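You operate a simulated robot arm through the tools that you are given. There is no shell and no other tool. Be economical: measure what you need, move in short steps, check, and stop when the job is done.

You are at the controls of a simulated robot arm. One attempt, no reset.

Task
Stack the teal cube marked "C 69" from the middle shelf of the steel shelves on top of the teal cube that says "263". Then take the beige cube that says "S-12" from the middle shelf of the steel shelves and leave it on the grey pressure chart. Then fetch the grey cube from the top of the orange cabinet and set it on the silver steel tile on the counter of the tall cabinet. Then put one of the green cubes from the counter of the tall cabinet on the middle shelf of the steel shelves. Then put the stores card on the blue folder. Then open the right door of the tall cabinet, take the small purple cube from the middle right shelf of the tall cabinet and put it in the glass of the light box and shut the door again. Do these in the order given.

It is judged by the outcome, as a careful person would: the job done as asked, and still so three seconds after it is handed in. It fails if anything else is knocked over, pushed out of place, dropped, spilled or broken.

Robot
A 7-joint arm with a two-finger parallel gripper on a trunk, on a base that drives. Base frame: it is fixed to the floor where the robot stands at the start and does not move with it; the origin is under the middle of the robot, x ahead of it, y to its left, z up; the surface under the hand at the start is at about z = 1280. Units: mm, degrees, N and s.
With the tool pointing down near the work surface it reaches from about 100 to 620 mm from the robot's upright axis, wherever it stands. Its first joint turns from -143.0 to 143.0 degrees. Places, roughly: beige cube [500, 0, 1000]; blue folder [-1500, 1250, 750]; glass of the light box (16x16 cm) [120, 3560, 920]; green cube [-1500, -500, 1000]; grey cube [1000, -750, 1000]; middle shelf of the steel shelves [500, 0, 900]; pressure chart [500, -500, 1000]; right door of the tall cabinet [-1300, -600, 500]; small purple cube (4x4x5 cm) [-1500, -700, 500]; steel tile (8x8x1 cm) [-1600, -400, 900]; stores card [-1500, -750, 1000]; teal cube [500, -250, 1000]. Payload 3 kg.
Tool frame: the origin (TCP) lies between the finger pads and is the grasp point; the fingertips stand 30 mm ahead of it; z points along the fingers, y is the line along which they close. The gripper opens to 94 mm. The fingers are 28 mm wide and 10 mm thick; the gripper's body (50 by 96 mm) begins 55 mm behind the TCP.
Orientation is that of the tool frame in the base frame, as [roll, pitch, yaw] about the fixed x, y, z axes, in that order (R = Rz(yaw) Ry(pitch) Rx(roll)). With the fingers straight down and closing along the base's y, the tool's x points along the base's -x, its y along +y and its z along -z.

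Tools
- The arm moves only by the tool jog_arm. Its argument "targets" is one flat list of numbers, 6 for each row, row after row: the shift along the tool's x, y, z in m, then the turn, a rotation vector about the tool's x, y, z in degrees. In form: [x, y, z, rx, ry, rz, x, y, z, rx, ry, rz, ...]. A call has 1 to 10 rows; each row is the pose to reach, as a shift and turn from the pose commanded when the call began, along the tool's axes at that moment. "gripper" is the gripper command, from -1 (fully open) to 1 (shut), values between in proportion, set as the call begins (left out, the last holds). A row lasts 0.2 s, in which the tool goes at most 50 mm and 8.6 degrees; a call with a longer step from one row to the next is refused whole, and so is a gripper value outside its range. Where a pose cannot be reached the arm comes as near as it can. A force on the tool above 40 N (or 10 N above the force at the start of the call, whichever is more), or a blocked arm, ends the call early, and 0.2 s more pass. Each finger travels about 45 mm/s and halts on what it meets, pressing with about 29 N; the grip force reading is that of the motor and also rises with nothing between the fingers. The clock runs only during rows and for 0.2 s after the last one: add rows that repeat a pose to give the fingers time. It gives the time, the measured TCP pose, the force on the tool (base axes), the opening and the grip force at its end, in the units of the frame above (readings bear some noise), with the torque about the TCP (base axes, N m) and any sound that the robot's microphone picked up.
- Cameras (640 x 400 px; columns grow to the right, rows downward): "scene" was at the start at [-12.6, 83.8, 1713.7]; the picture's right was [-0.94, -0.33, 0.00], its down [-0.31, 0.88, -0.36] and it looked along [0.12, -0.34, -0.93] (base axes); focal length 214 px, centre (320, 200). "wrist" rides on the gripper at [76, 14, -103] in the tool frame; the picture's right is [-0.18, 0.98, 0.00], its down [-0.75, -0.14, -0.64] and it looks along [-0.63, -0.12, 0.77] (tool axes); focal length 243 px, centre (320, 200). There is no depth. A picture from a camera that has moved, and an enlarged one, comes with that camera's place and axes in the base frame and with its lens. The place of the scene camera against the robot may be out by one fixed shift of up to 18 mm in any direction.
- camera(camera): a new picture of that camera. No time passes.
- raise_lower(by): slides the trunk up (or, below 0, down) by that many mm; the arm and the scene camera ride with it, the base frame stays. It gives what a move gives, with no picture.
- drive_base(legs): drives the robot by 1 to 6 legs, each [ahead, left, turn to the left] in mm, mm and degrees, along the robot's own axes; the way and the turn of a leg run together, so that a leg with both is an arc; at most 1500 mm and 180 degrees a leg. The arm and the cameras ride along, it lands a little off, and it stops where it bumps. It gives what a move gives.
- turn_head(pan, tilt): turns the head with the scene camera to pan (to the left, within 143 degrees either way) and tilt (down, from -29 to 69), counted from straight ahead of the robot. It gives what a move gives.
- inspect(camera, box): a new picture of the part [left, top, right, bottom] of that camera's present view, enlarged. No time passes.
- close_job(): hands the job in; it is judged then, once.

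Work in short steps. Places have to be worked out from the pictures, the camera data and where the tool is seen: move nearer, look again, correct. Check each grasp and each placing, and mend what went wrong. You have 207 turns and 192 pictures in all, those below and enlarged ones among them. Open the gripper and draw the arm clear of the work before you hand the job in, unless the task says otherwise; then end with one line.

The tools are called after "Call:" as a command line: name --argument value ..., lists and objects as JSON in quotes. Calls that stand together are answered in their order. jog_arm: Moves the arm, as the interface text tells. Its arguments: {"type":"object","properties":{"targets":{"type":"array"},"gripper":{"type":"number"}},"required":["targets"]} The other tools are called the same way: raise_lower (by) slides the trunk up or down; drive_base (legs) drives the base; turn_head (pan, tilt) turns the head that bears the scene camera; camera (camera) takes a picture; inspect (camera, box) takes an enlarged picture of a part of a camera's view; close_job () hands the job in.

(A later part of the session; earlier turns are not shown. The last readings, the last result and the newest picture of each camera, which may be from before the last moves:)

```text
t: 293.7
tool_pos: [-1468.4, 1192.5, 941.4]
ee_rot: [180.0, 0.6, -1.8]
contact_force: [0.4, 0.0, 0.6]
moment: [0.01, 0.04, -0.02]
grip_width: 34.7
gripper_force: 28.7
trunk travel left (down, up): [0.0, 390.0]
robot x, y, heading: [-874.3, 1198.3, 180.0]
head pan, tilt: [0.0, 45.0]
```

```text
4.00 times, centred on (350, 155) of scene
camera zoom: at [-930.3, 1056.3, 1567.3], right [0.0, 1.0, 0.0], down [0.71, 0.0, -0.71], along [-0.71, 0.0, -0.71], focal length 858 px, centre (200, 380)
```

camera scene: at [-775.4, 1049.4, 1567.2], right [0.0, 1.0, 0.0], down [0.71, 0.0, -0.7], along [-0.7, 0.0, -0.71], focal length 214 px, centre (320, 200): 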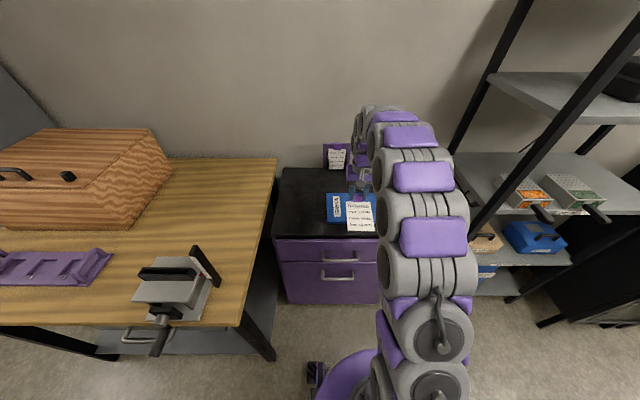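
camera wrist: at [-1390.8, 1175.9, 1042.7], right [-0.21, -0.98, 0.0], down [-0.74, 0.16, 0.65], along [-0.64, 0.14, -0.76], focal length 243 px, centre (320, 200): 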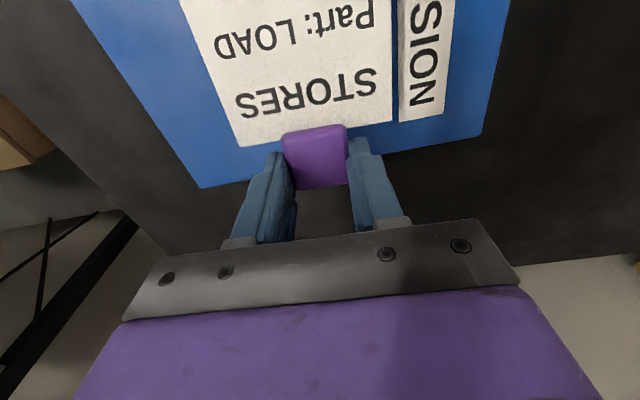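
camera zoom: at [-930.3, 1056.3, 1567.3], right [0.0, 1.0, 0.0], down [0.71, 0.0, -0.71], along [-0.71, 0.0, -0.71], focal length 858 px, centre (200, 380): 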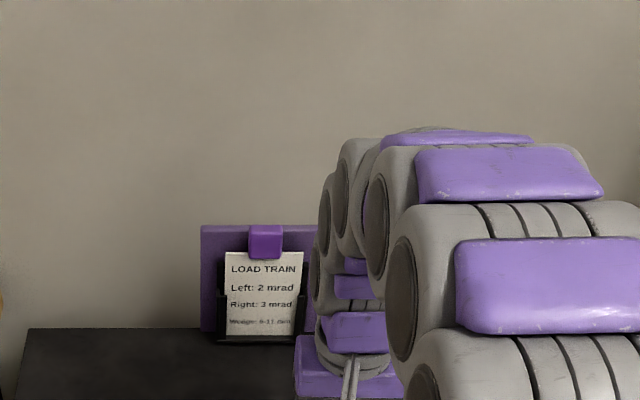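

Card sits over the folder with margins. I shift 5 mm back and lower 28 mm, then creep.

Call:
jog_arm --targets '[-0.003, 0, 0.014, 0, 0, 0, -0.005, 0, 0.028, 0, 0, 0, -0.005, 0, 0.028, 0, 0, 0]'

Call:
jog_arm --targets '[0, 0, 0.003, 0, 0, 0, 0, 0, 0.006, 0, 0, 0, 0, 0, 0.008, 0, 0, 0, 0, 0, 0.008, 0, 0, 0]'

Call:
camera --camera "wrist"

```text
t: 294.5
tool_pos: [-1473.5, 1194.1, 913.0]
ee_rot: [180.0, 0.7, -1.7]
contact_force: [0.3, -0.2, 0.1]
moment: [0.03, -0.01, -0.01]
grip_width: 34.8
gripper_force: 28.7
trunk travel left (down, up): [0.0, 390.0]
robot x, y, heading: [-869.6, 1201.0, 179.7]
head pan, tilt: [0.0, 45.0]
```

```text
t: 295.5
tool_pos: [-1473.0, 1194.4, 905.8]
ee_rot: [-180.0, 0.9, -1.8]
contact_force: [-3.0, 0.9, 27.2]
moment: [0.07, -0.45, 0.01]
grip_width: 34.6
gripper_force: 29.3
trunk travel left (down, up): [0.0, 390.0]
robot x, y, heading: [-869.1, 1200.4, 179.9]
head pan, tilt: [0.0, 45.0]
```

```text
62 pictures are left
camera wrist: at [-1396.3, 1177.1, 1008.1], right [-0.21, -0.98, 0.0], down [-0.74, 0.16, 0.65], along [-0.64, 0.14, -0.76], focal length 243 px, centre (320, 200)
```

wrist: 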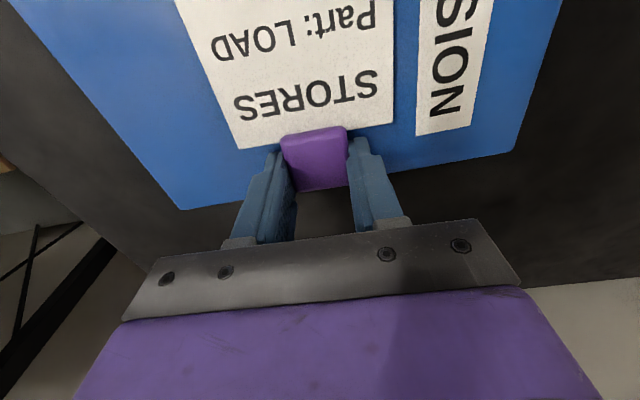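

Contact at 27 N. Ease up 2.5 mm, open to ~66 mm, rise.

Call:
jog_arm --targets '[0, 0, -0.0025, 0, 0, 0, 0, 0, -0.0025, 0, 0, 0]'

Call:
jog_arm --targets '[0, 0, 0, 0, 0, 0, 0, 0, 0, 0, 0, 0, 0, 0, 0, 0, 0, 0]' --gripper -0.4

Call:
jog_arm --targets '[0, 0, -0.03, 0, 0, 0, 0, 0, -0.06, 0, 0, 0, 0, 0, -0.09, 0, 0, 0, 0, 0, -0.12, 0, 0, 0, 0, 0, -0.15, 0, 0, 0, 0, 0, -0.15, 0, 0, 0]'

Call:
camera --camera "wrist"

```text
t: 296.1
tool_pos: [-1473.6, 1194.4, 906.7]
ee_rot: [-180.0, 0.6, -1.7]
contact_force: [-1.9, 0.0, 8.9]
moment: [0.04, -0.08, 0.02]
grip_width: 34.5
gripper_force: 29.2
trunk travel left (down, up): [0.0, 390.0]
robot x, y, heading: [-874.3, 1201.0, 180.2]
head pan, tilt: [0.0, 45.0]
```

```text
t: 296.9
tool_pos: [-1473.8, 1194.0, 905.6]
ee_rot: [180.0, 0.6, -1.7]
contact_force: [-0.1, -0.6, -0.2]
moment: [0.0, -0.01, 0.01]
grip_width: 65.8
gripper_force: 0.1
trunk travel left (down, up): [0.0, 390.0]
robot x, y, heading: [-872.9, 1198.7, 179.6]
head pan, tilt: [0.0, 45.0]
```

```text
t: 298.3
tool_pos: [-1472.5, 1192.8, 1057.8]
ee_rot: [-180.0, 0.7, -1.8]
contact_force: [0.8, -0.1, 0.2]
moment: [-0.01, 0.01, 0.01]
grip_width: 65.9
gripper_force: 0.0
trunk travel left (down, up): [0.0, 390.0]
robot x, y, heading: [-869.9, 1200.0, 179.6]
head pan, tilt: [0.0, 45.0]
```

```text
61 pictures are left
camera wrist: at [-1395.1, 1176.1, 1160.2], right [-0.21, -0.98, 0.0], down [-0.74, 0.16, 0.65], along [-0.64, 0.14, -0.76], focal length 243 px, centre (320, 200)
```

wrist: 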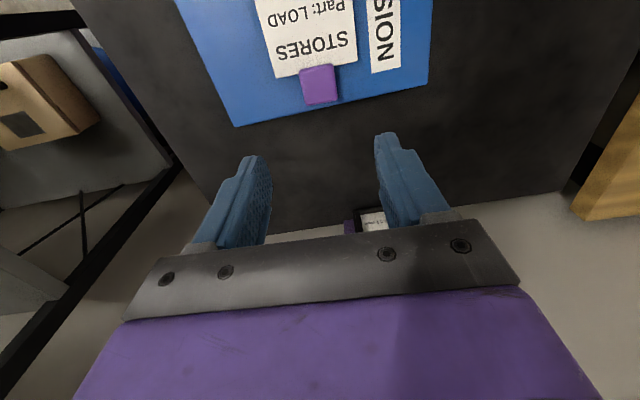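

The card lies fully on the folder. Next the right door: I back off and sidestep left to face it (handle estimated near y≈−810, z≈655).

Call:
drive_base --legs '[[-500, 0, 0], [0, 1500, 0], [0, 440, 0]]'

Call:
turn_head --pan 0 --tilt 45

Call:
camera --camera "scene"

```text
t: 310.6
tool_pos: [-981.6, -743.4, 1059.3]
ee_rot: [179.5, 0.6, -2.5]
contact_force: [-0.6, 0.7, 0.3]
moment: [-0.02, -0.02, 0.01]
grip_width: 65.8
gripper_force: 0.1
trunk travel left (down, up): [0.0, 390.0]
robot x, y, heading: [-381.6, -751.5, 178.8]
head pan, tilt: [0.0, 45.0]
```

```text
t: 311.2
tool_pos: [-979.2, -746.7, 1058.4]
ee_rot: [179.7, 0.7, -2.6]
contact_force: [0.7, 0.5, -0.4]
moment: [-0.03, 0.02, 0.02]
grip_width: 66.1
gripper_force: 0.0
trunk travel left (down, up): [0.0, 390.0]
robot x, y, heading: [-381.2, -751.0, 179.0]
head pan, tilt: [0.0, 45.0]
```

```text
60 pictures are left
camera scene: at [-440.1, -890.3, 1567.7], right [0.02, 1.0, 0.0], down [0.71, -0.01, -0.71], along [-0.71, 0.01, -0.71], focal length 214 px, centre (320, 200)
```

scene: 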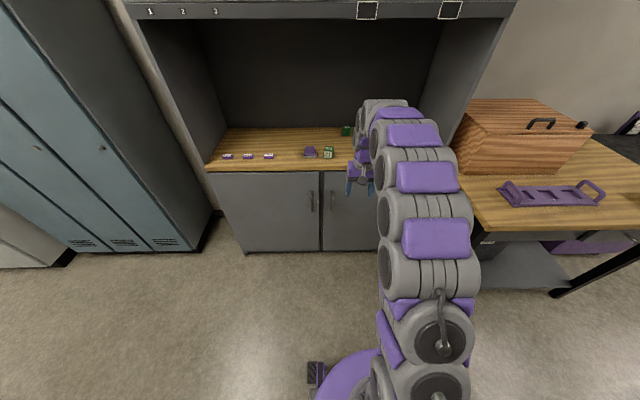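

Handle ≈(−1329,−807,665). In free space I lower and pitch the tool to 45° at z≈670.

Call:
jog_arm --targets '[-0.005, 0, 0.039, 0, -4.5, 0, -0.01, 0, 0.078, 0, -9, 0, -0.015, 0, 0.117, 0, -13.5, 0, -0.02, 0, 0.156, 0, -18, 0, -0.025, 0, 0.195, 0, -22.5, 0, -0.03, 0, 0.234, 0, -27, 0, -0.035, 0, 0.273, 0, -31.5, 0, -0.04, 0, 0.312, 0, -36, 0, -0.045, 0, 0.351, 0, -40.5, 0, -0.05, 0, 0.39, 0, -45, 0]'

Call:
drive_base --legs '[[0, 55, 1]]'

Call:
camera --camera "wrist"

Call:
camera --camera "scene"

```text
t: 313.4
tool_pos: [-1037.3, -751.8, 669.2]
ee_rot: [180.0, 45.9, -2.5]
contact_force: [1.0, 0.2, 1.6]
moment: [-0.02, -0.01, 0.03]
grip_width: 66.0
gripper_force: 0.1
trunk travel left (down, up): [0.0, 390.0]
robot x, y, heading: [-380.6, -755.4, 179.1]
head pan, tilt: [0.0, 45.0]
```

```text
t: 314.4
tool_pos: [-1035.5, -788.7, 669.0]
ee_rot: [177.7, 45.7, -3.4]
contact_force: [0.2, 1.8, 0.6]
moment: [-0.11, 0.02, 0.13]
grip_width: 65.7
gripper_force: 0.0
trunk travel left (down, up): [0.0, 390.0]
robot x, y, heading: [-381.1, -800.3, -180.1]
head pan, tilt: [0.0, 45.0]
```

```text
59 pictures are left
camera wrist: at [-909.0, -807.1, 687.2], right [-0.16, -0.97, 0.16], down [-0.06, 0.17, 0.98], along [-0.98, 0.15, -0.09], focal length 243 px, centre (320, 200)
```

wrist: 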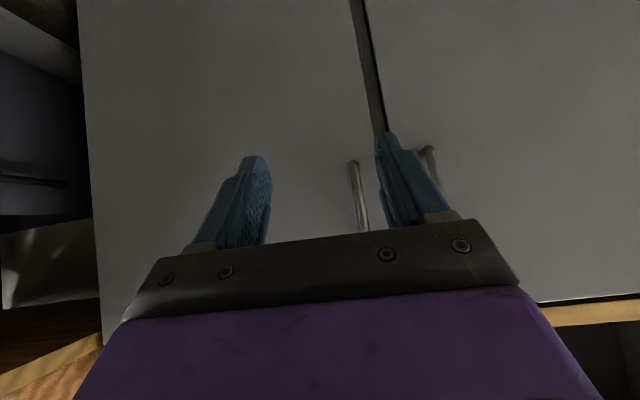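

```text
58 pictures are left
camera scene: at [-439.4, -909.5, 1569.9], right [0.0, 1.0, -0.02], down [0.71, -0.02, -0.7], along [-0.7, -0.02, -0.71], focal length 214 px, centre (320, 200)
```

scene: 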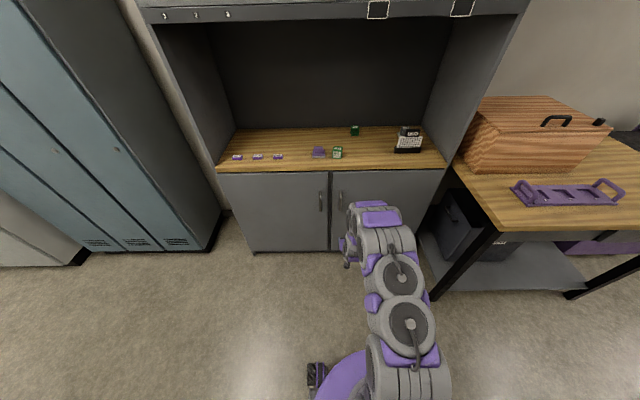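

The bar's lower end is at about (−1329,−810,595). I advance 200 mm and check alignment.

Call:
drive_base --legs '[[200, 0, 0]]'

Call:
jog_arm --targets '[0, 0, 0, 0, 0, 0]'

Call:
camera --camera "wrist"

```text
t: 316.0
tool_pos: [-1238.5, -793.0, 670.9]
ee_rot: [178.9, 45.9, -2.9]
contact_force: [-0.2, 0.8, -0.9]
moment: [-0.04, -0.02, 0.04]
grip_width: 66.1
gripper_force: 0.1
trunk travel left (down, up): [0.0, 390.0]
robot x, y, heading: [-583.3, -800.1, 179.5]
head pan, tilt: [0.0, 45.0]
```

```text
t: 316.4
tool_pos: [-1237.1, -801.1, 671.9]
ee_rot: [179.9, 46.0, -2.3]
contact_force: [0.1, -0.1, 0.1]
moment: [0.01, -0.02, 0.01]
grip_width: 65.9
gripper_force: 0.0
trunk travel left (down, up): [0.0, 390.0]
robot x, y, heading: [-583.7, -796.8, 179.6]
head pan, tilt: [0.0, 45.0]
```

```text
57 pictures are left
camera wrist: at [-1109.0, -820.2, 688.8], right [-0.17, -0.98, 0.13], down [-0.06, 0.15, 0.99], along [-0.98, 0.16, -0.08], focal length 243 px, centre (320, 200)
```

wrist: 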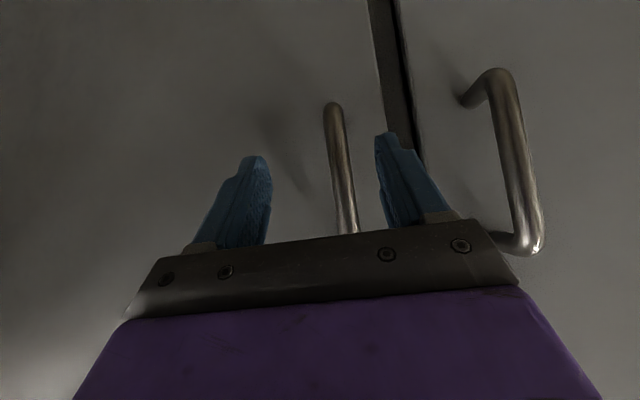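

Bar is between the fingers' line, parallax suggests x≈−1290. I shift −8 mm in y and advance 35 mm.

Call:
jog_arm --targets '[0, 0.008, 0, 0, 0, 0, 0, 0.008, 0, 0, 0, 0]'

Call:
drive_base --legs '[[35, 0, 0]]'

Call:
camera --camera "wrist"

```text
t: 317.0
tool_pos: [-1236.1, -815.5, 672.9]
ee_rot: [-179.8, 46.0, -1.9]
contact_force: [-0.2, -1.2, -0.6]
moment: [0.0, 0.0, -0.01]
grip_width: 65.9
gripper_force: 0.0
trunk travel left (down, up): [0.0, 390.0]
robot x, y, heading: [-584.2, -799.9, 179.7]
head pan, tilt: [0.0, 45.0]
```

```text
t: 317.8
tool_pos: [-1271.5, -811.2, 671.8]
ee_rot: [179.8, 46.0, -2.2]
contact_force: [0.2, -0.5, 0.2]
moment: [-0.01, 0.0, -0.02]
grip_width: 65.5
gripper_force: 0.1
trunk travel left (down, up): [0.0, 390.0]
robot x, y, heading: [-617.4, -797.5, 179.9]
head pan, tilt: [0.0, 45.0]
```

```text
56 pictures are left
camera wrist: at [-1144.4, -830.1, 688.7], right [-0.16, -0.98, 0.13], down [-0.06, 0.14, 0.99], along [-0.98, 0.16, -0.08], focal length 243 px, centre (320, 200)
```

wrist: 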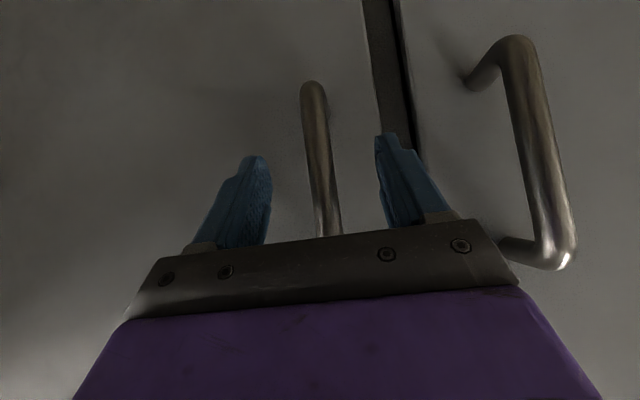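

Sizes show the bar is now right at the TCP. I close firmly on it.

Call:
jog_arm --targets '[0, 0, 0, 0, 0, 0, 0, 0, 0, 0, 0, 0, 0, 0, 0, 0, 0, 0, 0, 0, 0, 0, 0, 0, 0, 0, 0, 0, 0, 0]' --gripper 1

Call:
camera --camera "wrist"

```text
t: 319.0
tool_pos: [-1269.2, -809.4, 672.0]
ee_rot: [179.8, 46.2, -2.1]
contact_force: [0.7, -17.1, 0.3]
moment: [-0.05, -0.09, 0.45]
grip_width: 15.7
gripper_force: 45.1
trunk travel left (down, up): [0.0, 390.0]
robot x, y, heading: [-615.1, -799.5, 180.0]
head pan, tilt: [0.0, 45.0]
```

```text
55 pictures are left
camera wrist: at [-1142.8, -829.6, 689.9], right [-0.16, -0.98, 0.14], down [-0.06, 0.15, 0.99], along [-0.99, 0.15, -0.08], focal length 243 px, centre (320, 200)
```

wrist: 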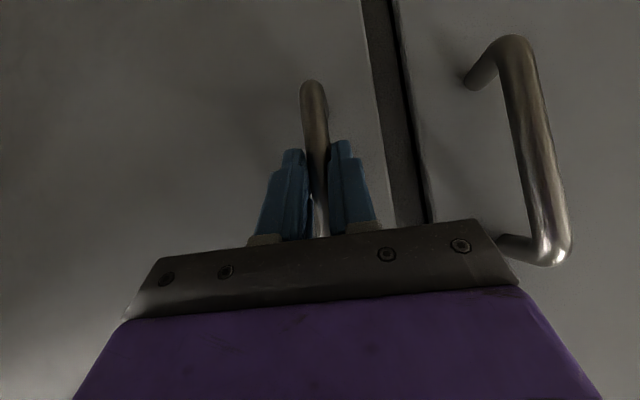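

Bar gripped (15.7 mm). I pull the door open: back 140 with a small right shift (arc radius ~550).

Call:
jog_arm --targets '[0, 0.004, 0, 0, 0, 0, 0, 0.004, 0, 0, 0, 0]'

Call:
drive_base --legs '[[-72, -5, 0], [-70, -14, 0]]'

Call:
camera --camera "wrist"

```text
t: 319.6
tool_pos: [-1269.5, -811.1, 672.7]
ee_rot: [179.6, 46.1, -2.7]
contact_force: [5.3, -2.5, 2.2]
moment: [0.31, 0.02, 0.2]
grip_width: 15.3
gripper_force: 44.8
trunk travel left (down, up): [0.0, 390.0]
robot x, y, heading: [-618.0, -801.5, 180.0]
head pan, tilt: [0.0, 45.0]
```

```text
t: 321.0
tool_pos: [-1184.9, -797.7, 673.2]
ee_rot: [179.8, 46.1, -3.9]
contact_force: [-4.3, 19.1, -23.5]
moment: [0.44, -1.46, -0.56]
grip_width: 15.8
gripper_force: 44.9
trunk travel left (down, up): [0.0, 390.0]
robot x, y, heading: [-538.3, -794.3, 179.7]
head pan, tilt: [0.0, 45.0]
stopped in leg 2: the force on the tool passed its limit at 48 N (the readings are from after the stop); the commanded pose is now the measured one
```

```text
54 pictures are left
camera wrist: at [-1058.6, -819.6, 690.9], right [-0.19, -0.97, 0.14], down [-0.05, 0.15, 0.99], along [-0.98, 0.18, -0.08], focal length 243 px, centre (320, 200)
```

wrist: 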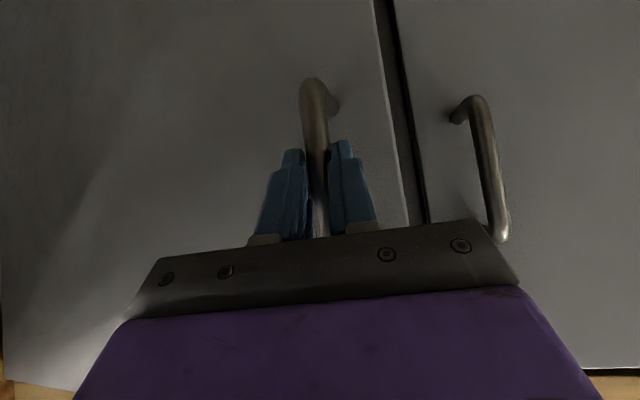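

The door is swinging (≈9°). To avoid twisting the grip I drive rigidly about the hinge (arc: back, right, turning left) in 10° steps.

Call:
drive_base --legs '[[-93, -135, 10]]'

Call:
jog_arm --targets '[0, 0, 0, 0, 0, 0]'

```text
t: 321.7
tool_pos: [-1171.9, -793.5, 675.8]
ee_rot: [179.8, 45.9, -4.4]
contact_force: [0.4, 0.2, -27.7]
moment: [0.28, -1.35, -0.24]
grip_width: 15.7
gripper_force: 45.4
trunk travel left (down, up): [0.0, 390.0]
robot x, y, heading: [-533.3, -789.6, 180.0]
head pan, tilt: [0.0, 45.0]
stopped in leg 1: the force on the tool passed its limit at 50 N (the readings are from after the stop); the commanded pose is now the measured one
```

```text
t: 322.1
tool_pos: [-1174.8, -794.5, 676.3]
ee_rot: [179.7, 46.1, -4.3]
contact_force: [-1.8, 2.6, -39.5]
moment: [0.19, -1.4, -0.12]
grip_width: 15.6
gripper_force: 44.7
trunk travel left (down, up): [0.0, 390.0]
robot x, y, heading: [-534.6, -791.2, 179.9]
head pan, tilt: [0.0, 45.0]
```

A downward load of ~35 N has built up at the grip; I relieve it by lowering a few mm.

Call:
jog_arm --targets '[0.0036, 0, 0.0035, 0, 0, 0, 0.0036, 0, 0.0035, 0, 0, 0]'

```text
t: 322.7
tool_pos: [-1176.3, -794.6, 675.8]
ee_rot: [179.9, 46.7, -4.2]
contact_force: [-0.6, 0.3, -7.3]
moment: [0.24, -0.79, -0.03]
grip_width: 15.7
gripper_force: 45.2
trunk travel left (down, up): [0.0, 390.0]
robot x, y, heading: [-535.0, -792.3, 180.0]
head pan, tilt: [0.0, 45.0]
```

Relieved. Continue the hinge arc 8°.

Call:
drive_base --legs '[[-74, -108, 8]]'

Call:
jog_arm --targets '[0, 0, 0, 0, 0, 0]'

```text
t: 324.4
tool_pos: [-1099.2, -766.5, 676.3]
ee_rot: [-179.8, 46.9, 2.5]
contact_force: [-7.9, 18.4, -12.0]
moment: [0.25, -0.08, -0.62]
grip_width: 15.8
gripper_force: 44.9
trunk travel left (down, up): [0.0, 390.0]
robot x, y, heading: [-466.3, -679.2, -172.2]
head pan, tilt: [0.0, 45.0]
stopped in leg 1: the force on the tool passed its limit at 45 N (the readings are from after the stop); the commanded pose is now the measured one
```

```text
t: 324.8
tool_pos: [-1100.1, -767.2, 675.4]
ee_rot: [-179.9, 46.8, 2.7]
contact_force: [-9.0, 21.2, -18.8]
moment: [0.27, -0.08, -0.55]
grip_width: 15.5
gripper_force: 44.7
trunk travel left (down, up): [0.0, 390.0]
robot x, y, heading: [-465.3, -677.6, -172.7]
head pan, tilt: [0.0, 45.0]
```

Door ≈18°. Relieve and continue in 7–8° arcs.

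Call:
jog_arm --targets '[0.0022, -0.004, 0.0021, 0, 0, 0, 0.0022, -0.004, 0.0021, 0, 0, 0]'

Call:
drive_base --legs '[[-73, -113, 8]]'

Call:
jog_arm --targets '[0, 0, 0, 0, 0, 0]'

```text
t: 325.4
tool_pos: [-1100.7, -766.3, 677.0]
ee_rot: [-179.8, 47.4, 3.1]
contact_force: [-3.2, 8.4, 6.7]
moment: [0.22, -0.44, -0.3]
grip_width: 15.5
gripper_force: 45.3
trunk travel left (down, up): [0.0, 390.0]
robot x, y, heading: [-468.9, -679.7, -172.2]
head pan, tilt: [0.0, 45.0]
```

```text
t: 326.2
tool_pos: [-1089.5, -760.8, 678.0]
ee_rot: [-179.9, 47.3, 3.0]
contact_force: [12.5, -26.0, -14.0]
moment: [0.19, 0.29, 0.47]
grip_width: 15.7
gripper_force: 44.9
trunk travel left (down, up): [0.0, 390.0]
robot x, y, heading: [-457.7, -668.7, -171.5]
head pan, tilt: [0.0, 45.0]
stopped in leg 1: the force on the tool passed its limit at 46 N (the readings are from after the stop); the commanded pose is now the measured one
```

```text
t: 326.6
tool_pos: [-1092.6, -762.1, 677.3]
ee_rot: [-179.7, 47.4, 2.8]
contact_force: [11.6, -23.6, -19.3]
moment: [-0.05, -1.06, 0.36]
grip_width: 15.5
gripper_force: 44.7
trunk travel left (down, up): [0.0, 390.0]
robot x, y, heading: [-459.9, -670.2, -171.7]
head pan, tilt: [0.0, 45.0]
```

Base starts jerk past the force limit; I'll instead pull with slow arm motion along the hinge arc (12°, tool turning with the door).

Call:
jog_arm --targets '[0.003, 0.003, 0.001, 0, 0, 0, 0.012, -0.0015, -0.009, -1.1, 0, -1.0, 0.021, -0.007, -0.0186, -2.2, 0, -2.0, 0.03, -0.013, -0.028, -3.3, 0, -3.1, 0.039, -0.019, -0.0375, -4.4, 0, -4.1, 0.0475, -0.026, -0.047, -5.5, 0, -5.1, 0.056, -0.033, -0.056, -6.6, 0, -6.1, 0.0645, -0.04, -0.065, -7.7, 0, -7.1, 0.073, -0.048, -0.074, -8.8, 0, -8.2]'

```text
t: 328.7
tool_pos: [-994.5, -701.0, 677.1]
ee_rot: [-179.1, 48.0, 13.8]
contact_force: [-23.3, 32.1, -18.8]
moment: [-0.04, -0.94, -0.85]
grip_width: 15.7
gripper_force: 44.7
trunk travel left (down, up): [0.0, 390.0]
robot x, y, heading: [-460.2, -671.2, -171.9]
head pan, tilt: [0.0, 45.0]
stopped in row 9: the force on the tool passed its limit at 46 N (the readings are from after the stop); the commanded pose is now the measured one
```

Door ≈32° open. I release the bar, back off 80, move left 250 and straighten, to push the door further from behind its edge.

Call:
jog_arm --targets '[0, 0, 0, 0, 0, 0, 0, 0, 0, 0, 0, 0, 0, 0, 0, 0, 0, 0, 0, 0, 0, 0, 0, 0]' --gripper -0.4

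Call:
drive_base --legs '[[-90, 0, 0], [0, 250, 0], [0, 0, -8]]'

Call:
jog_arm --targets '[0, 0, 0, 0, 0, 0, 0, 0, 0, 0, 0, 0, 0, 0, 0, 0, 0, 0]' --gripper 1

Call:
camera --camera "scene"

Call:
camera --camera "wrist"

```text
t: 329.7
tool_pos: [-992.8, -705.6, 678.3]
ee_rot: [-179.2, 47.8, 14.5]
contact_force: [0.1, 0.1, -0.4]
moment: [-0.04, -0.01, -0.02]
grip_width: 65.9
gripper_force: 0.1
trunk travel left (down, up): [0.0, 390.0]
robot x, y, heading: [-461.0, -668.9, -171.7]
head pan, tilt: [0.0, 45.0]
```

```text
t: 332.8
tool_pos: [-865.8, -863.6, 678.0]
ee_rot: [-179.6, 48.1, 6.2]
contact_force: [-0.3, 0.2, 0.3]
moment: [-0.01, -0.02, 0.05]
grip_width: 66.0
gripper_force: 0.0
trunk travel left (down, up): [0.0, 390.0]
robot x, y, heading: [-337.1, -902.6, -179.5]
head pan, tilt: [0.0, 45.0]
```

```text
t: 333.6
tool_pos: [-865.3, -860.2, 679.0]
ee_rot: [-179.6, 48.2, 5.8]
contact_force: [0.3, 0.3, 0.0]
moment: [-0.01, 0.02, 0.02]
grip_width: 0.1
gripper_force: 3.7
trunk travel left (down, up): [0.0, 390.0]
robot x, y, heading: [-334.2, -906.6, -179.7]
head pan, tilt: [0.0, 45.0]
```

```text
53 pictures are left
camera scene: at [-392.3, -1042.8, 1567.6], right [-0.01, 1.0, 0.0], down [0.71, 0.0, -0.71], along [-0.71, -0.01, -0.71], focal length 214 px, centre (320, 200)
```

scene: 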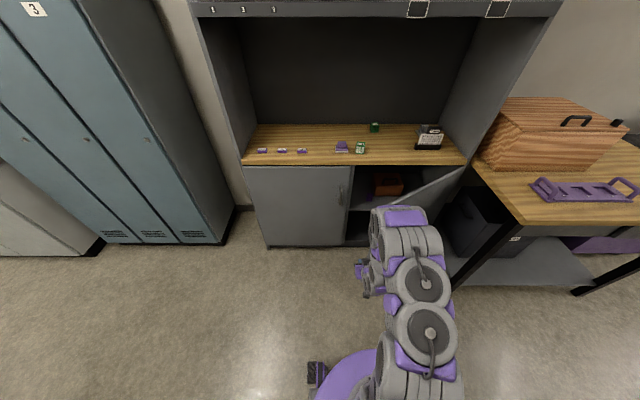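

```text
52 pictures are left
camera wrist: at [-736.2, -861.5, 691.0], right [-0.02, -0.99, 0.13], down [-0.04, 0.14, 0.99], along [-1.0, 0.02, -0.04], focal length 243 px, centre (320, 200)
```

wrist: 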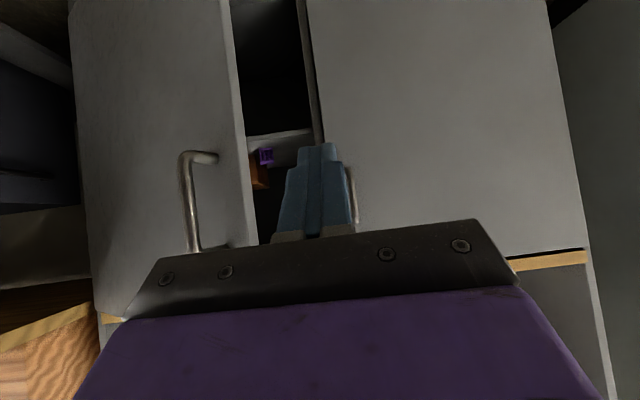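

The door stands ~27° open and the purple cube is visible inside (~(−1500,−692,502)). I insert the closed hand past the door edge (ahead 250) and then push right/back along the arc.

Call:
drive_base --legs '[[250, 0, 0]]'

Call:
drive_base --legs '[[0, -60, 0], [-70, -60, 0], [-70, -65, 0]]'

Call:
camera --camera "scene"

```text
t: 335.4
tool_pos: [-1112.0, -864.3, 678.1]
ee_rot: [-179.6, 48.1, 6.0]
contact_force: [0.7, -0.2, -0.4]
moment: [-0.01, -0.01, 0.01]
grip_width: 0.0
gripper_force: 28.5
trunk travel left (down, up): [0.0, 390.0]
robot x, y, heading: [-585.7, -906.7, -179.7]
head pan, tilt: [0.0, 45.0]
```

```text
t: 336.4
tool_pos: [-1098.6, -825.6, 678.0]
ee_rot: [177.9, 47.4, 6.2]
contact_force: [59.4, -91.6, 4.9]
moment: [6.76, 3.68, -9.86]
grip_width: 0.0
gripper_force: 29.0
trunk travel left (down, up): [0.0, 390.0]
robot x, y, heading: [-583.4, -862.6, -179.9]
head pan, tilt: [0.0, 45.0]
stopped in leg 1: the force on the tool passed its limit at 164 N (the readings are from after the stop); the commanded pose is now the measured one
```

```text
51 pictures are left
camera scene: at [-627.9, -1026.9, 1565.5], right [-0.01, 1.0, 0.01], down [0.7, 0.02, -0.71], along [-0.71, 0.01, -0.7], focal length 214 px, centre (320, 200)
```

scene: 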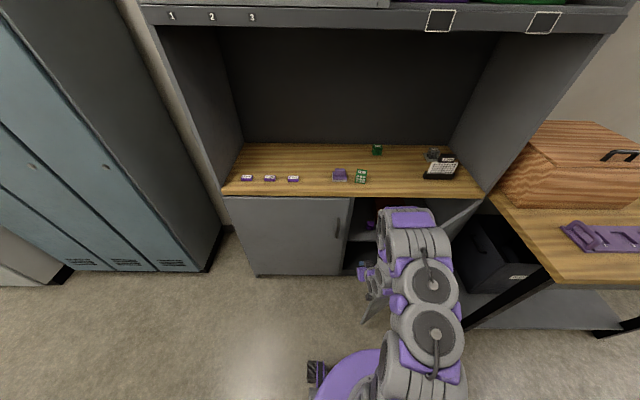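

Pushing on the edge at this angle jams (91 N). I back off and will re-grip the handle with the arm more extended to pull further along the arc.

Call:
drive_base --legs '[[0, 60, 0], [-330, 0, 0]]'

Call:
jog_arm --targets '[-0.022, 0, 0.025, -1.5, 0, -1.3, -0.044, 0, 0.05, -3, 0, -2.6, -0.066, 0, 0.074, -4.5, 0, -4, -0.089, 0, 0.099, -6, 0, -5.3, -0.111, 0, 0.124, -7.5, 0, -6.6, -0.133, 0, 0.149, -9, 0, -8, -0.133, 0, 0.149, -10.4, 0, -9.3, -0.133, 0, 0.149, -10.4, 0, -9.3]' --gripper -0.4

Call:
camera --camera "wrist"

Call:
camera --camera "scene"

```text
t: 339.2
tool_pos: [-776.7, -879.1, 679.1]
ee_rot: [178.5, 47.9, 5.9]
contact_force: [-0.1, -0.4, -0.4]
moment: [0.04, -0.01, -0.02]
grip_width: 0.0
gripper_force: 28.6
trunk travel left (down, up): [0.0, 390.0]
robot x, y, heading: [-250.2, -922.4, -180.0]
head pan, tilt: [0.0, 45.0]
```

```text
t: 341.0
tool_pos: [-972.4, -906.3, 677.6]
ee_rot: [178.6, 48.1, 20.0]
contact_force: [-0.1, 0.0, 0.7]
moment: [-0.01, -0.01, -0.04]
grip_width: 65.8
gripper_force: 0.1
trunk travel left (down, up): [0.0, 390.0]
robot x, y, heading: [-252.2, -924.3, -180.0]
head pan, tilt: [0.0, 45.0]
```

```text
50 pictures are left
camera wrist: at [-847.2, -874.8, 690.2], right [0.24, -0.96, 0.15], down [-0.08, 0.14, 0.99], along [-0.97, -0.25, -0.04], focal length 243 px, centre (320, 200)
```

wrist: 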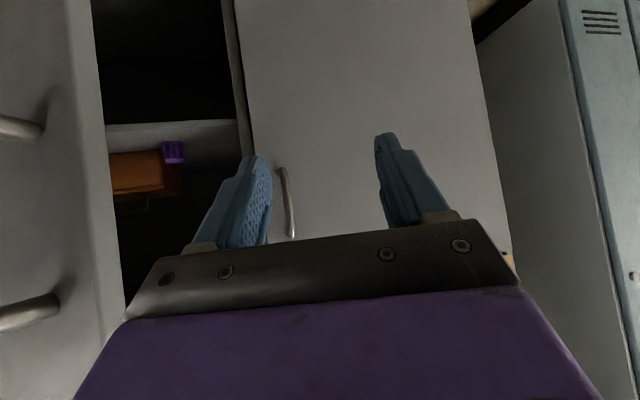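

```text
49 pictures are left
camera scene: at [-309.5, -1069.7, 1567.0], right [0.0, 1.0, 0.0], down [0.71, 0.0, -0.7], along [-0.7, 0.0, -0.71], focal length 214 px, centre (320, 200)
```

scene: 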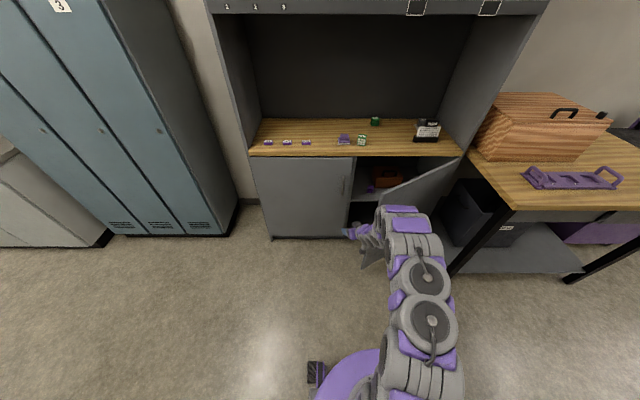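

Door still ~27°; bar ≈(−1032,−725). I move right 212 and back 25 to a pre-grasp position.

Call:
drive_base --legs '[[-25, -212, 0]]'

Call:
jog_arm --targets '[0, 0, 0, 0, 0, 0]'

Call:
camera --camera "wrist"

```text
t: 342.6
tool_pos: [-947.0, -701.8, 678.5]
ee_rot: [179.0, 48.2, 20.4]
contact_force: [1.1, -0.9, -0.7]
moment: [0.05, 0.06, -0.03]
grip_width: 65.9
gripper_force: 0.0
trunk travel left (down, up): [0.0, 390.0]
robot x, y, heading: [-225.8, -713.1, -180.0]
head pan, tilt: [0.0, 45.0]
```

```text
t: 343.0
tool_pos: [-945.0, -694.5, 679.3]
ee_rot: [178.3, 48.4, 19.7]
contact_force: [-0.1, -0.2, 0.4]
moment: [-0.02, 0.01, -0.02]
grip_width: 65.8
gripper_force: 0.0
trunk travel left (down, up): [0.0, 390.0]
robot x, y, heading: [-227.4, -715.7, -180.0]
head pan, tilt: [0.0, 45.0]
```

```text
48 pictures are left
camera wrist: at [-820.9, -662.8, 691.1], right [0.24, -0.96, 0.16], down [-0.08, 0.14, 0.99], along [-0.97, -0.25, -0.04], focal length 243 px, centre (320, 200)
```

wrist: 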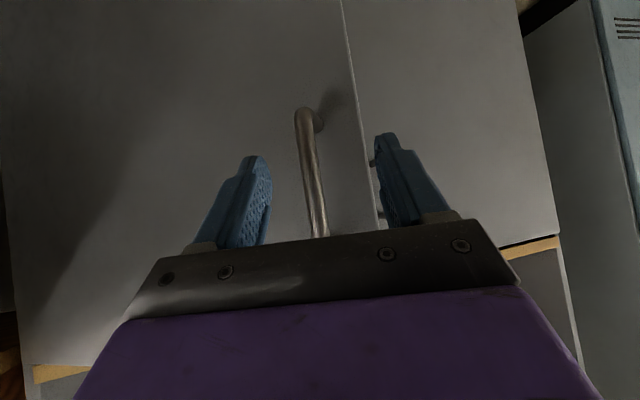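

The bar is centred between the fingers, ~30 mm ahead. I advance 32 mm and close.

Call:
jog_arm --targets '[-0.0107, 0.001, 0.012, 0, 0, 0, -0.0213, 0.002, 0.024, 0, 0, 0, -0.0213, 0.002, 0.024, 0, 0, 0]'

Call:
jog_arm --targets '[0, 0, 0, 0, 0, 0, 0, 0, 0, 0, 0, 0, 0, 0, 0, 0, 0, 0, 0, 0, 0, 0, 0, 0, 0, 0, 0, 0, 0, 0]' --gripper 1

Call:
camera --camera "wrist"

```text
t: 343.8
tool_pos: [-974.5, -711.0, 678.6]
ee_rot: [178.5, 48.3, 19.9]
contact_force: [0.4, 0.4, 1.0]
moment: [-0.03, -0.03, 0.0]
grip_width: 65.8
gripper_force: 0.0
trunk travel left (down, up): [0.0, 390.0]
robot x, y, heading: [-225.9, -717.2, -180.0]
head pan, tilt: [0.0, 45.0]
```

```text
t: 345.0
tool_pos: [-975.4, -711.5, 678.7]
ee_rot: [178.6, 48.3, 20.0]
contact_force: [0.1, 0.9, -0.3]
moment: [0.0, 0.01, -0.02]
grip_width: 0.4
gripper_force: 28.8
trunk travel left (down, up): [0.0, 390.0]
robot x, y, heading: [-225.8, -715.1, -180.0]
head pan, tilt: [0.0, 45.0]
```

```text
47 pictures are left
camera wrist: at [-849.9, -679.5, 691.1], right [0.24, -0.96, 0.15], down [-0.08, 0.14, 0.99], along [-0.97, -0.25, -0.04], focal length 243 px, centre (320, 200)
```

wrist: 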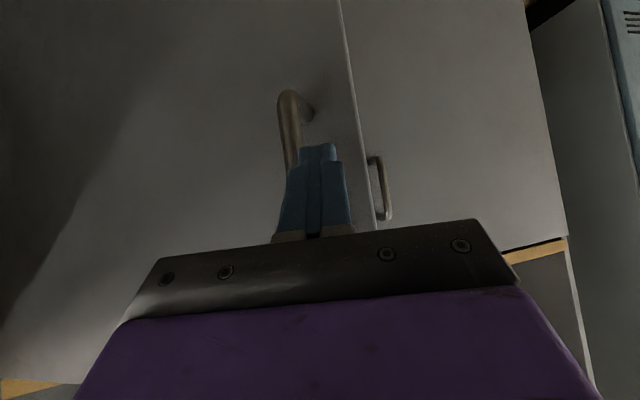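

The grip missed: bar is ~50 mm further and 14 mm to the +y side. I reopen, shift, advance 50, and close again.

Call:
jog_arm --targets '[0, -0.007, 0, 0, 0, 0, 0, -0.014, 0, 0, 0, 0, 0, -0.014, 0, 0, 0, 0, -0.011, -0.014, 0.0125, 0, 0, 0, -0.022, -0.014, 0.025, 0, 0, 0, -0.033, -0.014, 0.0373, 0, 0, 0, -0.033, -0.014, 0.0373, 0, 0, 0]' --gripper -0.4

Call:
camera --camera "wrist"

```text
t: 346.6
tool_pos: [-1027.3, -715.9, 677.1]
ee_rot: [178.5, 48.3, 19.9]
contact_force: [-0.9, 0.4, 0.0]
moment: [-0.01, -0.02, -0.02]
grip_width: 65.6
gripper_force: 0.1
trunk travel left (down, up): [0.0, 390.0]
robot x, y, heading: [-225.3, -719.2, -180.0]
head pan, tilt: [0.0, 45.0]
```

```text
46 pictures are left
camera wrist: at [-902.7, -683.9, 690.5], right [0.24, -0.96, 0.15], down [-0.08, 0.14, 0.99], along [-0.97, -0.25, -0.04], focal length 243 px, centre (320, 200)
```

wrist: 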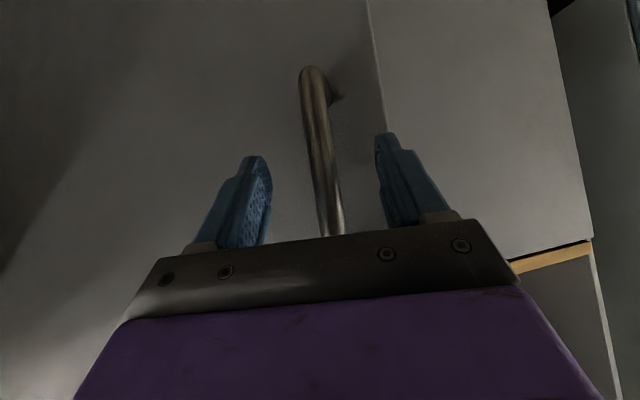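

The bar should now be within the fingers (depth ~135). I advance 6 mm more and close.

Call:
jog_arm --targets '[-0.004, 0.001, 0.0045, 0, 0, 0, -0.004, 0.001, 0.0045, 0, 0, 0]'

Call:
jog_arm --targets '[0, 0, 0, 0, 0, 0, 0, 0, 0, 0, 0, 0, 0, 0, 0, 0, 0, 0, 0, 0, 0, 0, 0, 0, 0, 0, 0, 0, 0, 0]' --gripper 1

```text
t: 347.2
tool_pos: [-1031.3, -719.4, 678.8]
ee_rot: [178.6, 48.1, 20.0]
contact_force: [-0.1, -0.6, 0.5]
moment: [0.03, 0.0, 0.02]
grip_width: 66.2
gripper_force: 0.0
trunk travel left (down, up): [0.0, 390.0]
robot x, y, heading: [-223.1, -716.9, -179.7]
head pan, tilt: [0.0, 45.0]
```

```text
t: 348.4
tool_pos: [-1031.8, -722.2, 679.1]
ee_rot: [178.7, 48.2, 20.2]
contact_force: [3.8, -6.5, -1.0]
moment: [0.85, 0.69, 0.25]
grip_width: 15.9
gripper_force: 45.3
trunk travel left (down, up): [0.0, 390.0]
robot x, y, heading: [-227.2, -716.7, -179.8]
head pan, tilt: [0.0, 45.0]
```

Gripped again (15.9 mm) at φ≈31°. I pull along the arc another ~16° with slow arm motion.

Call:
jog_arm --targets '[0.0111, -0.0035, -0.0124, -1.34, 0, -1.2, 0.0221, -0.0076, -0.0247, -2.7, 0, -2.4, 0.0331, -0.0122, -0.037, -4, 0, -3.6, 0.0439, -0.0173, -0.049, -5.4, 0, -4.8, 0.0546, -0.0229, -0.0609, -6.7, 0, -6, 0.0651, -0.0291, -0.0727, -8, 0, -7.2, 0.0755, -0.0357, -0.0843, -9.4, 0, -8.4, 0.0858, -0.0428, -0.0959, -10.7, 0, -9.6, 0.096, -0.0503, -0.1072, -12.1, 0, -10.8]'

```text
t: 350.4
tool_pos: [-915.9, -615.8, 678.7]
ee_rot: [178.7, 48.6, 36.0]
contact_force: [-14.9, 13.8, 9.1]
moment: [0.95, 0.97, -0.58]
grip_width: 15.8
gripper_force: 45.4
trunk travel left (down, up): [0.0, 390.0]
robot x, y, heading: [-225.8, -714.1, -180.0]
head pan, tilt: [0.0, 45.0]
```

Door ≈44°. Continue another 16°.

Call:
jog_arm --targets '[0.0108, -0.0037, -0.0122, -1.34, 0, -1.2, 0.0215, -0.0079, -0.0244, -2.7, 0, -2.4, 0.0322, -0.0127, -0.0364, -4, 0, -3.6, 0.0427, -0.0179, -0.0484, -5.4, 0, -4.8, 0.0531, -0.0237, -0.0602, -6.7, 0, -6, 0.0634, -0.03, -0.0718, -8, 0, -7.2, 0.0736, -0.0367, -0.0833, -9.4, 0, -8.4, 0.0835, -0.044, -0.0946, -10.7, 0, -9.6, 0.0934, -0.0515, -0.1058, -12.1, 0, -10.8]'

Call:
camera --camera "scene"

```text
t: 351.2
tool_pos: [-889.9, -582.7, 677.8]
ee_rot: [179.5, 48.6, 41.0]
contact_force: [-15.1, 11.5, -16.4]
moment: [0.01, 1.35, -0.34]
grip_width: 15.9
gripper_force: 45.1
trunk travel left (down, up): [0.0, 390.0]
robot x, y, heading: [-225.2, -712.5, -180.2]
head pan, tilt: [0.0, 45.0]
stopped in row 3: the force on the tool passed its limit at 42 N (the readings are from after the stop); the commanded pose is now the measured one
```

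```text
45 pictures are left
camera scene: at [-289.2, -851.0, 1567.3], right [0.0, 1.0, 0.0], down [0.71, 0.0, -0.7], along [-0.7, 0.0, -0.71], focal length 214 px, centre (320, 200)
```

scene: 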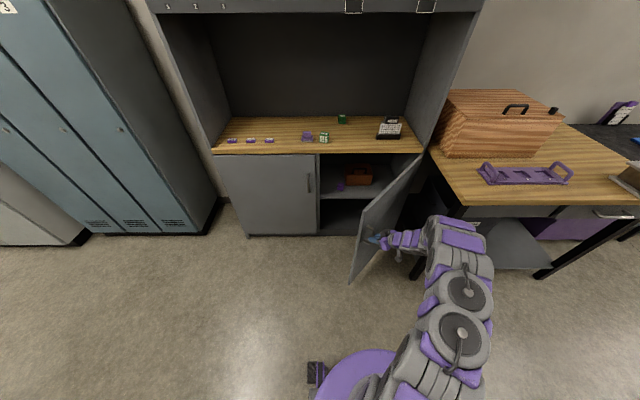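

Door ≈49° now. Relieve slightly and continue the arc.

Call:
jog_arm --targets '[0.0126, -0.0061, -0.01, -1.34, 0, -1.2, 0.0232, -0.0101, -0.022, -2.7, 0, -2.4, 0.0338, -0.0148, -0.034, -4, 0, -3.6, 0.0442, -0.0199, -0.046, -5.4, 0, -4.8, 0.0545, -0.0255, -0.0576, -6.7, 0, -6, 0.0648, -0.0315, -0.0692, -8, 0, -7.2, 0.0749, -0.0381, -0.0807, -9.4, 0, -8.4, 0.0849, -0.0452, -0.092, -10.7, 0, -9.6, 0.0947, -0.0527, -0.103, -12.1, 0, -10.8]'

```text
t: 352.8
tool_pos: [-835.6, -484.5, 678.8]
ee_rot: [179.9, 49.0, 53.6]
contact_force: [-5.4, 3.4, -3.6]
moment: [-0.61, 0.59, -0.29]
grip_width: 15.6
gripper_force: 45.2
trunk travel left (down, up): [0.0, 390.0]
robot x, y, heading: [-226.6, -716.7, -180.0]
head pan, tilt: [0.0, 45.0]
stopped in row 7: the force on the tool passed its limit at 44 N (the readings are from after the stop); the commanded pose is now the measured one
```

Door ≈60° open—enough. I release, back the hand off the bar, drive back 200, and look inside.

Call:
jog_arm --targets '[0, 0, 0, 0, 0, 0, 0, 0, 0, 0, 0, 0, 0, 0, 0, 0, 0, 0, 0.02, 0, -0.023, 0, 0, 0, 0.039, 0, -0.045, 0, 0, 0, 0.059, 0, -0.068, 0, 0, 0, 0.059, 0, -0.068, 0, 0, 0]' --gripper -0.4

Call:
drive_base --legs '[[-200, 0, 0]]'

Call:
camera --camera "scene"

```text
t: 354.4
tool_pos: [-779.4, -412.5, 681.8]
ee_rot: [180.0, 49.0, 53.7]
contact_force: [0.2, -0.6, 0.2]
moment: [0.01, 0.02, 0.02]
grip_width: 66.0
gripper_force: 0.1
trunk travel left (down, up): [0.0, 390.0]
robot x, y, heading: [-228.4, -712.6, -180.0]
head pan, tilt: [0.0, 45.0]
```

```text
t: 356.0
tool_pos: [-575.7, -410.2, 681.7]
ee_rot: [180.0, 49.0, 53.4]
contact_force: [0.1, 0.3, 0.5]
moment: [-0.01, -0.02, 0.02]
grip_width: 65.7
gripper_force: 0.2
trunk travel left (down, up): [0.0, 390.0]
robot x, y, heading: [-25.5, -718.2, 179.7]
head pan, tilt: [0.0, 45.0]
```

```text
44 pictures are left
camera scene: at [-82.0, -853.5, 1567.7], right [0.0, 1.0, 0.0], down [0.71, 0.0, -0.71], along [-0.71, 0.0, -0.71], focal length 214 px, centre (320, 200)
```

scene: 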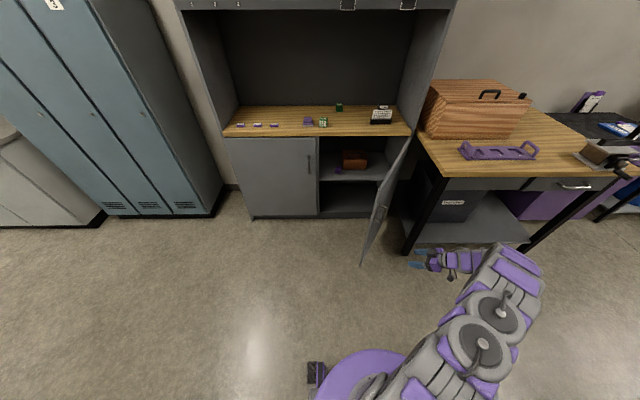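

Enlarge the cabinet interior.

Call:
inspect --camera "scene" --box '[300, 130, 420, 205]'

```text
5.33 times, centred on (360, 168) of scene
camera zoom: at [-82.0, -853.5, 1567.7], right [0.0, 1.0, 0.0], down [0.71, 0.0, -0.71], along [-0.71, 0.0, -0.71], focal length 1144 px, centre (107, 373)
```

zoom: 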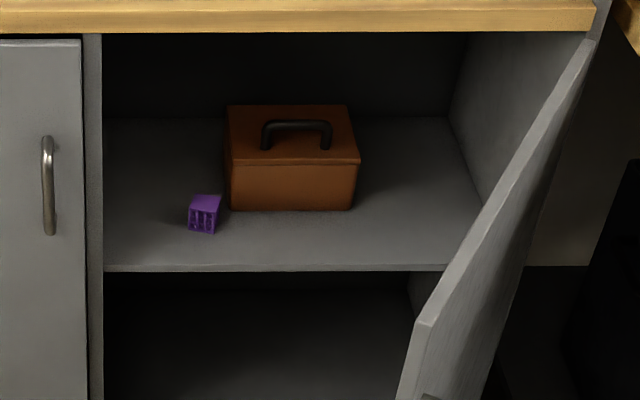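

Purple cube ≈(−1430,−710,525) on the z≈500 shelf, box just behind-right. I reset the arm to yaw 0, p≈43°, 600 ahead, z≈600, in free space.

Call:
jog_arm --targets '[-0.0048, 0.006, 0.0177, 4, 0, 3.5, -0.0095, 0.012, 0.0354, 8, 0, 7, -0.0143, 0.018, 0.053, 12, 0, 10.4, -0.019, 0.024, 0.0707, 16, 0, 13.9, -0.0238, 0.03, 0.0884, 20, 0, 17.4, -0.0286, 0.036, 0.106, 24, 0, 20.9, -0.0333, 0.042, 0.1238, 28, 0, 24.4, -0.038, 0.048, 0.1414, 32, 0, 27.8, -0.0428, 0.054, 0.159, 36, 0, 31.3, -0.0476, 0.06, 0.1768, 40, 0, 34.8]'

Call:
drive_base --legs '[[0, 135, 0.3], [500, 0, 0]]'

Call:
jog_arm --targets '[0, 0, 0, 0, 0, 0]'

Call:
camera --camera "wrist"

```text
t: 358.2
tool_pos: [-626.7, -580.5, 602.8]
ee_rot: [-179.8, 49.0, 0.3]
contact_force: [-0.3, -0.3, -0.4]
moment: [-0.01, 0.03, 0.01]
grip_width: 65.7
gripper_force: 0.1
trunk travel left (down, up): [0.0, 390.0]
robot x, y, heading: [-22.8, -716.1, 179.8]
head pan, tilt: [0.0, 45.0]
```

```text
t: 362.0
tool_pos: [-1122.1, -719.7, 603.1]
ee_rot: [-179.3, 49.0, 0.9]
contact_force: [0.6, 0.1, 0.0]
moment: [-0.04, 0.03, 0.0]
grip_width: 65.8
gripper_force: 0.1
trunk travel left (down, up): [0.0, 390.0]
robot x, y, heading: [-519.7, -853.3, 179.7]
head pan, tilt: [0.0, 45.0]
```

```text
t: 362.4
tool_pos: [-1120.4, -713.1, 603.5]
ee_rot: [179.8, 49.0, 0.1]
contact_force: [0.4, -0.3, 0.2]
moment: [0.02, 0.03, 0.01]
grip_width: 65.9
gripper_force: 0.0
trunk travel left (down, up): [0.0, 390.0]
robot x, y, heading: [-519.0, -851.9, 179.9]
head pan, tilt: [0.0, 45.0]
```

```text
42 pictures are left
camera wrist: at [-991.8, -726.7, 612.8], right [-0.12, -0.98, 0.14], down [-0.01, 0.14, 0.99], along [-0.99, 0.11, -0.02], focal length 243 px, centre (320, 200)
```

wrist: 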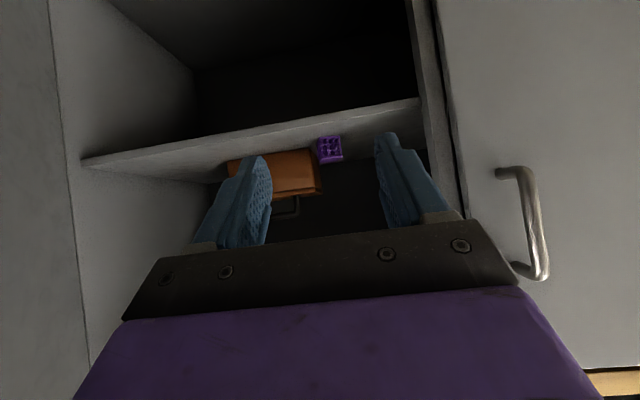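

Cube seen at y≈−710. I lower to z≈542, advance 180, and re-measure.

Call:
jog_arm --targets '[0.0155, 0, 0.0135, 0, 0, 0, 0.031, 0, 0.027, 0, 0, 0, 0.0465, 0, 0.04, 0, 0, 0, 0.0465, 0, 0.04, 0, 0, 0]'

Call:
drive_base --legs '[[180, 0, 0]]'

Call:
camera --camera "wrist"

```text
t: 363.4
tool_pos: [-1120.1, -715.8, 541.0]
ee_rot: [-179.8, 49.2, 0.5]
contact_force: [-1.0, -1.4, 0.1]
moment: [0.05, 0.0, 0.01]
grip_width: 66.0
gripper_force: 0.0
trunk travel left (down, up): [0.0, 390.0]
robot x, y, heading: [-516.5, -855.2, 179.6]
head pan, tilt: [0.0, 45.0]
```

```text
t: 364.9
tool_pos: [-1296.6, -713.1, 542.8]
ee_rot: [-179.9, 49.2, 0.2]
contact_force: [0.0, 0.0, -0.8]
moment: [-0.02, -0.03, 0.02]
grip_width: 66.0
gripper_force: 0.1
trunk travel left (down, up): [0.0, 390.0]
robot x, y, heading: [-697.8, -854.5, 179.7]
head pan, tilt: [0.0, 45.0]
```

```text
41 pictures are left
camera wrist: at [-1169.3, -727.1, 551.6], right [-0.12, -0.98, 0.14], down [-0.01, 0.14, 0.99], along [-0.99, 0.11, -0.02], focal length 243 px, centre (320, 200)
```

wrist: 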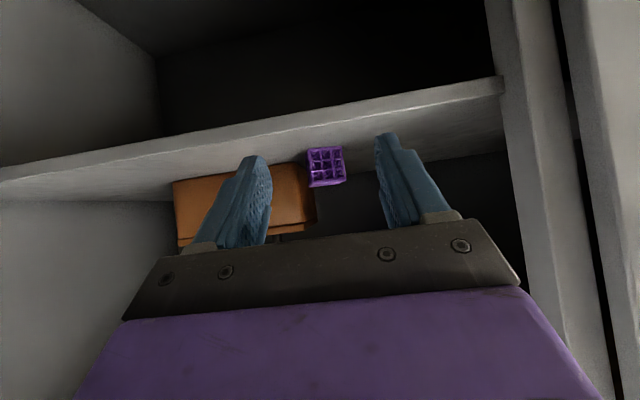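

Parallax now says the cube is deeper: ≈(−1515,−705), shelf z≈478. I advance 110 more and re-measure.

Call:
drive_base --legs '[[110, 0, 0]]'

Call:
camera --camera "wrist"

```text
t: 366.1
tool_pos: [-1408.2, -712.5, 542.9]
ee_rot: [-179.9, 49.4, 0.5]
contact_force: [0.2, 0.5, 0.6]
moment: [0.0, -0.02, 0.01]
grip_width: 65.8
gripper_force: 0.0
trunk travel left (down, up): [0.0, 390.0]
robot x, y, heading: [-807.7, -849.3, 179.8]
head pan, tilt: [0.0, 45.0]
```

```text
40 pictures are left
camera wrist: at [-1279.2, -727.2, 552.5], right [-0.12, -0.98, 0.14], down [-0.01, 0.14, 0.99], along [-0.99, 0.11, -0.02], focal length 243 px, centre (320, 200)
```

wrist: 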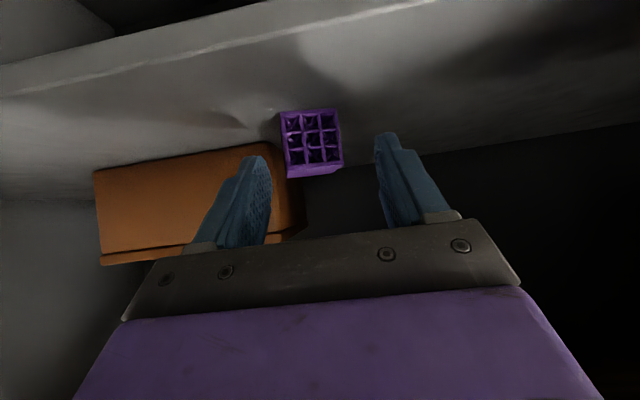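

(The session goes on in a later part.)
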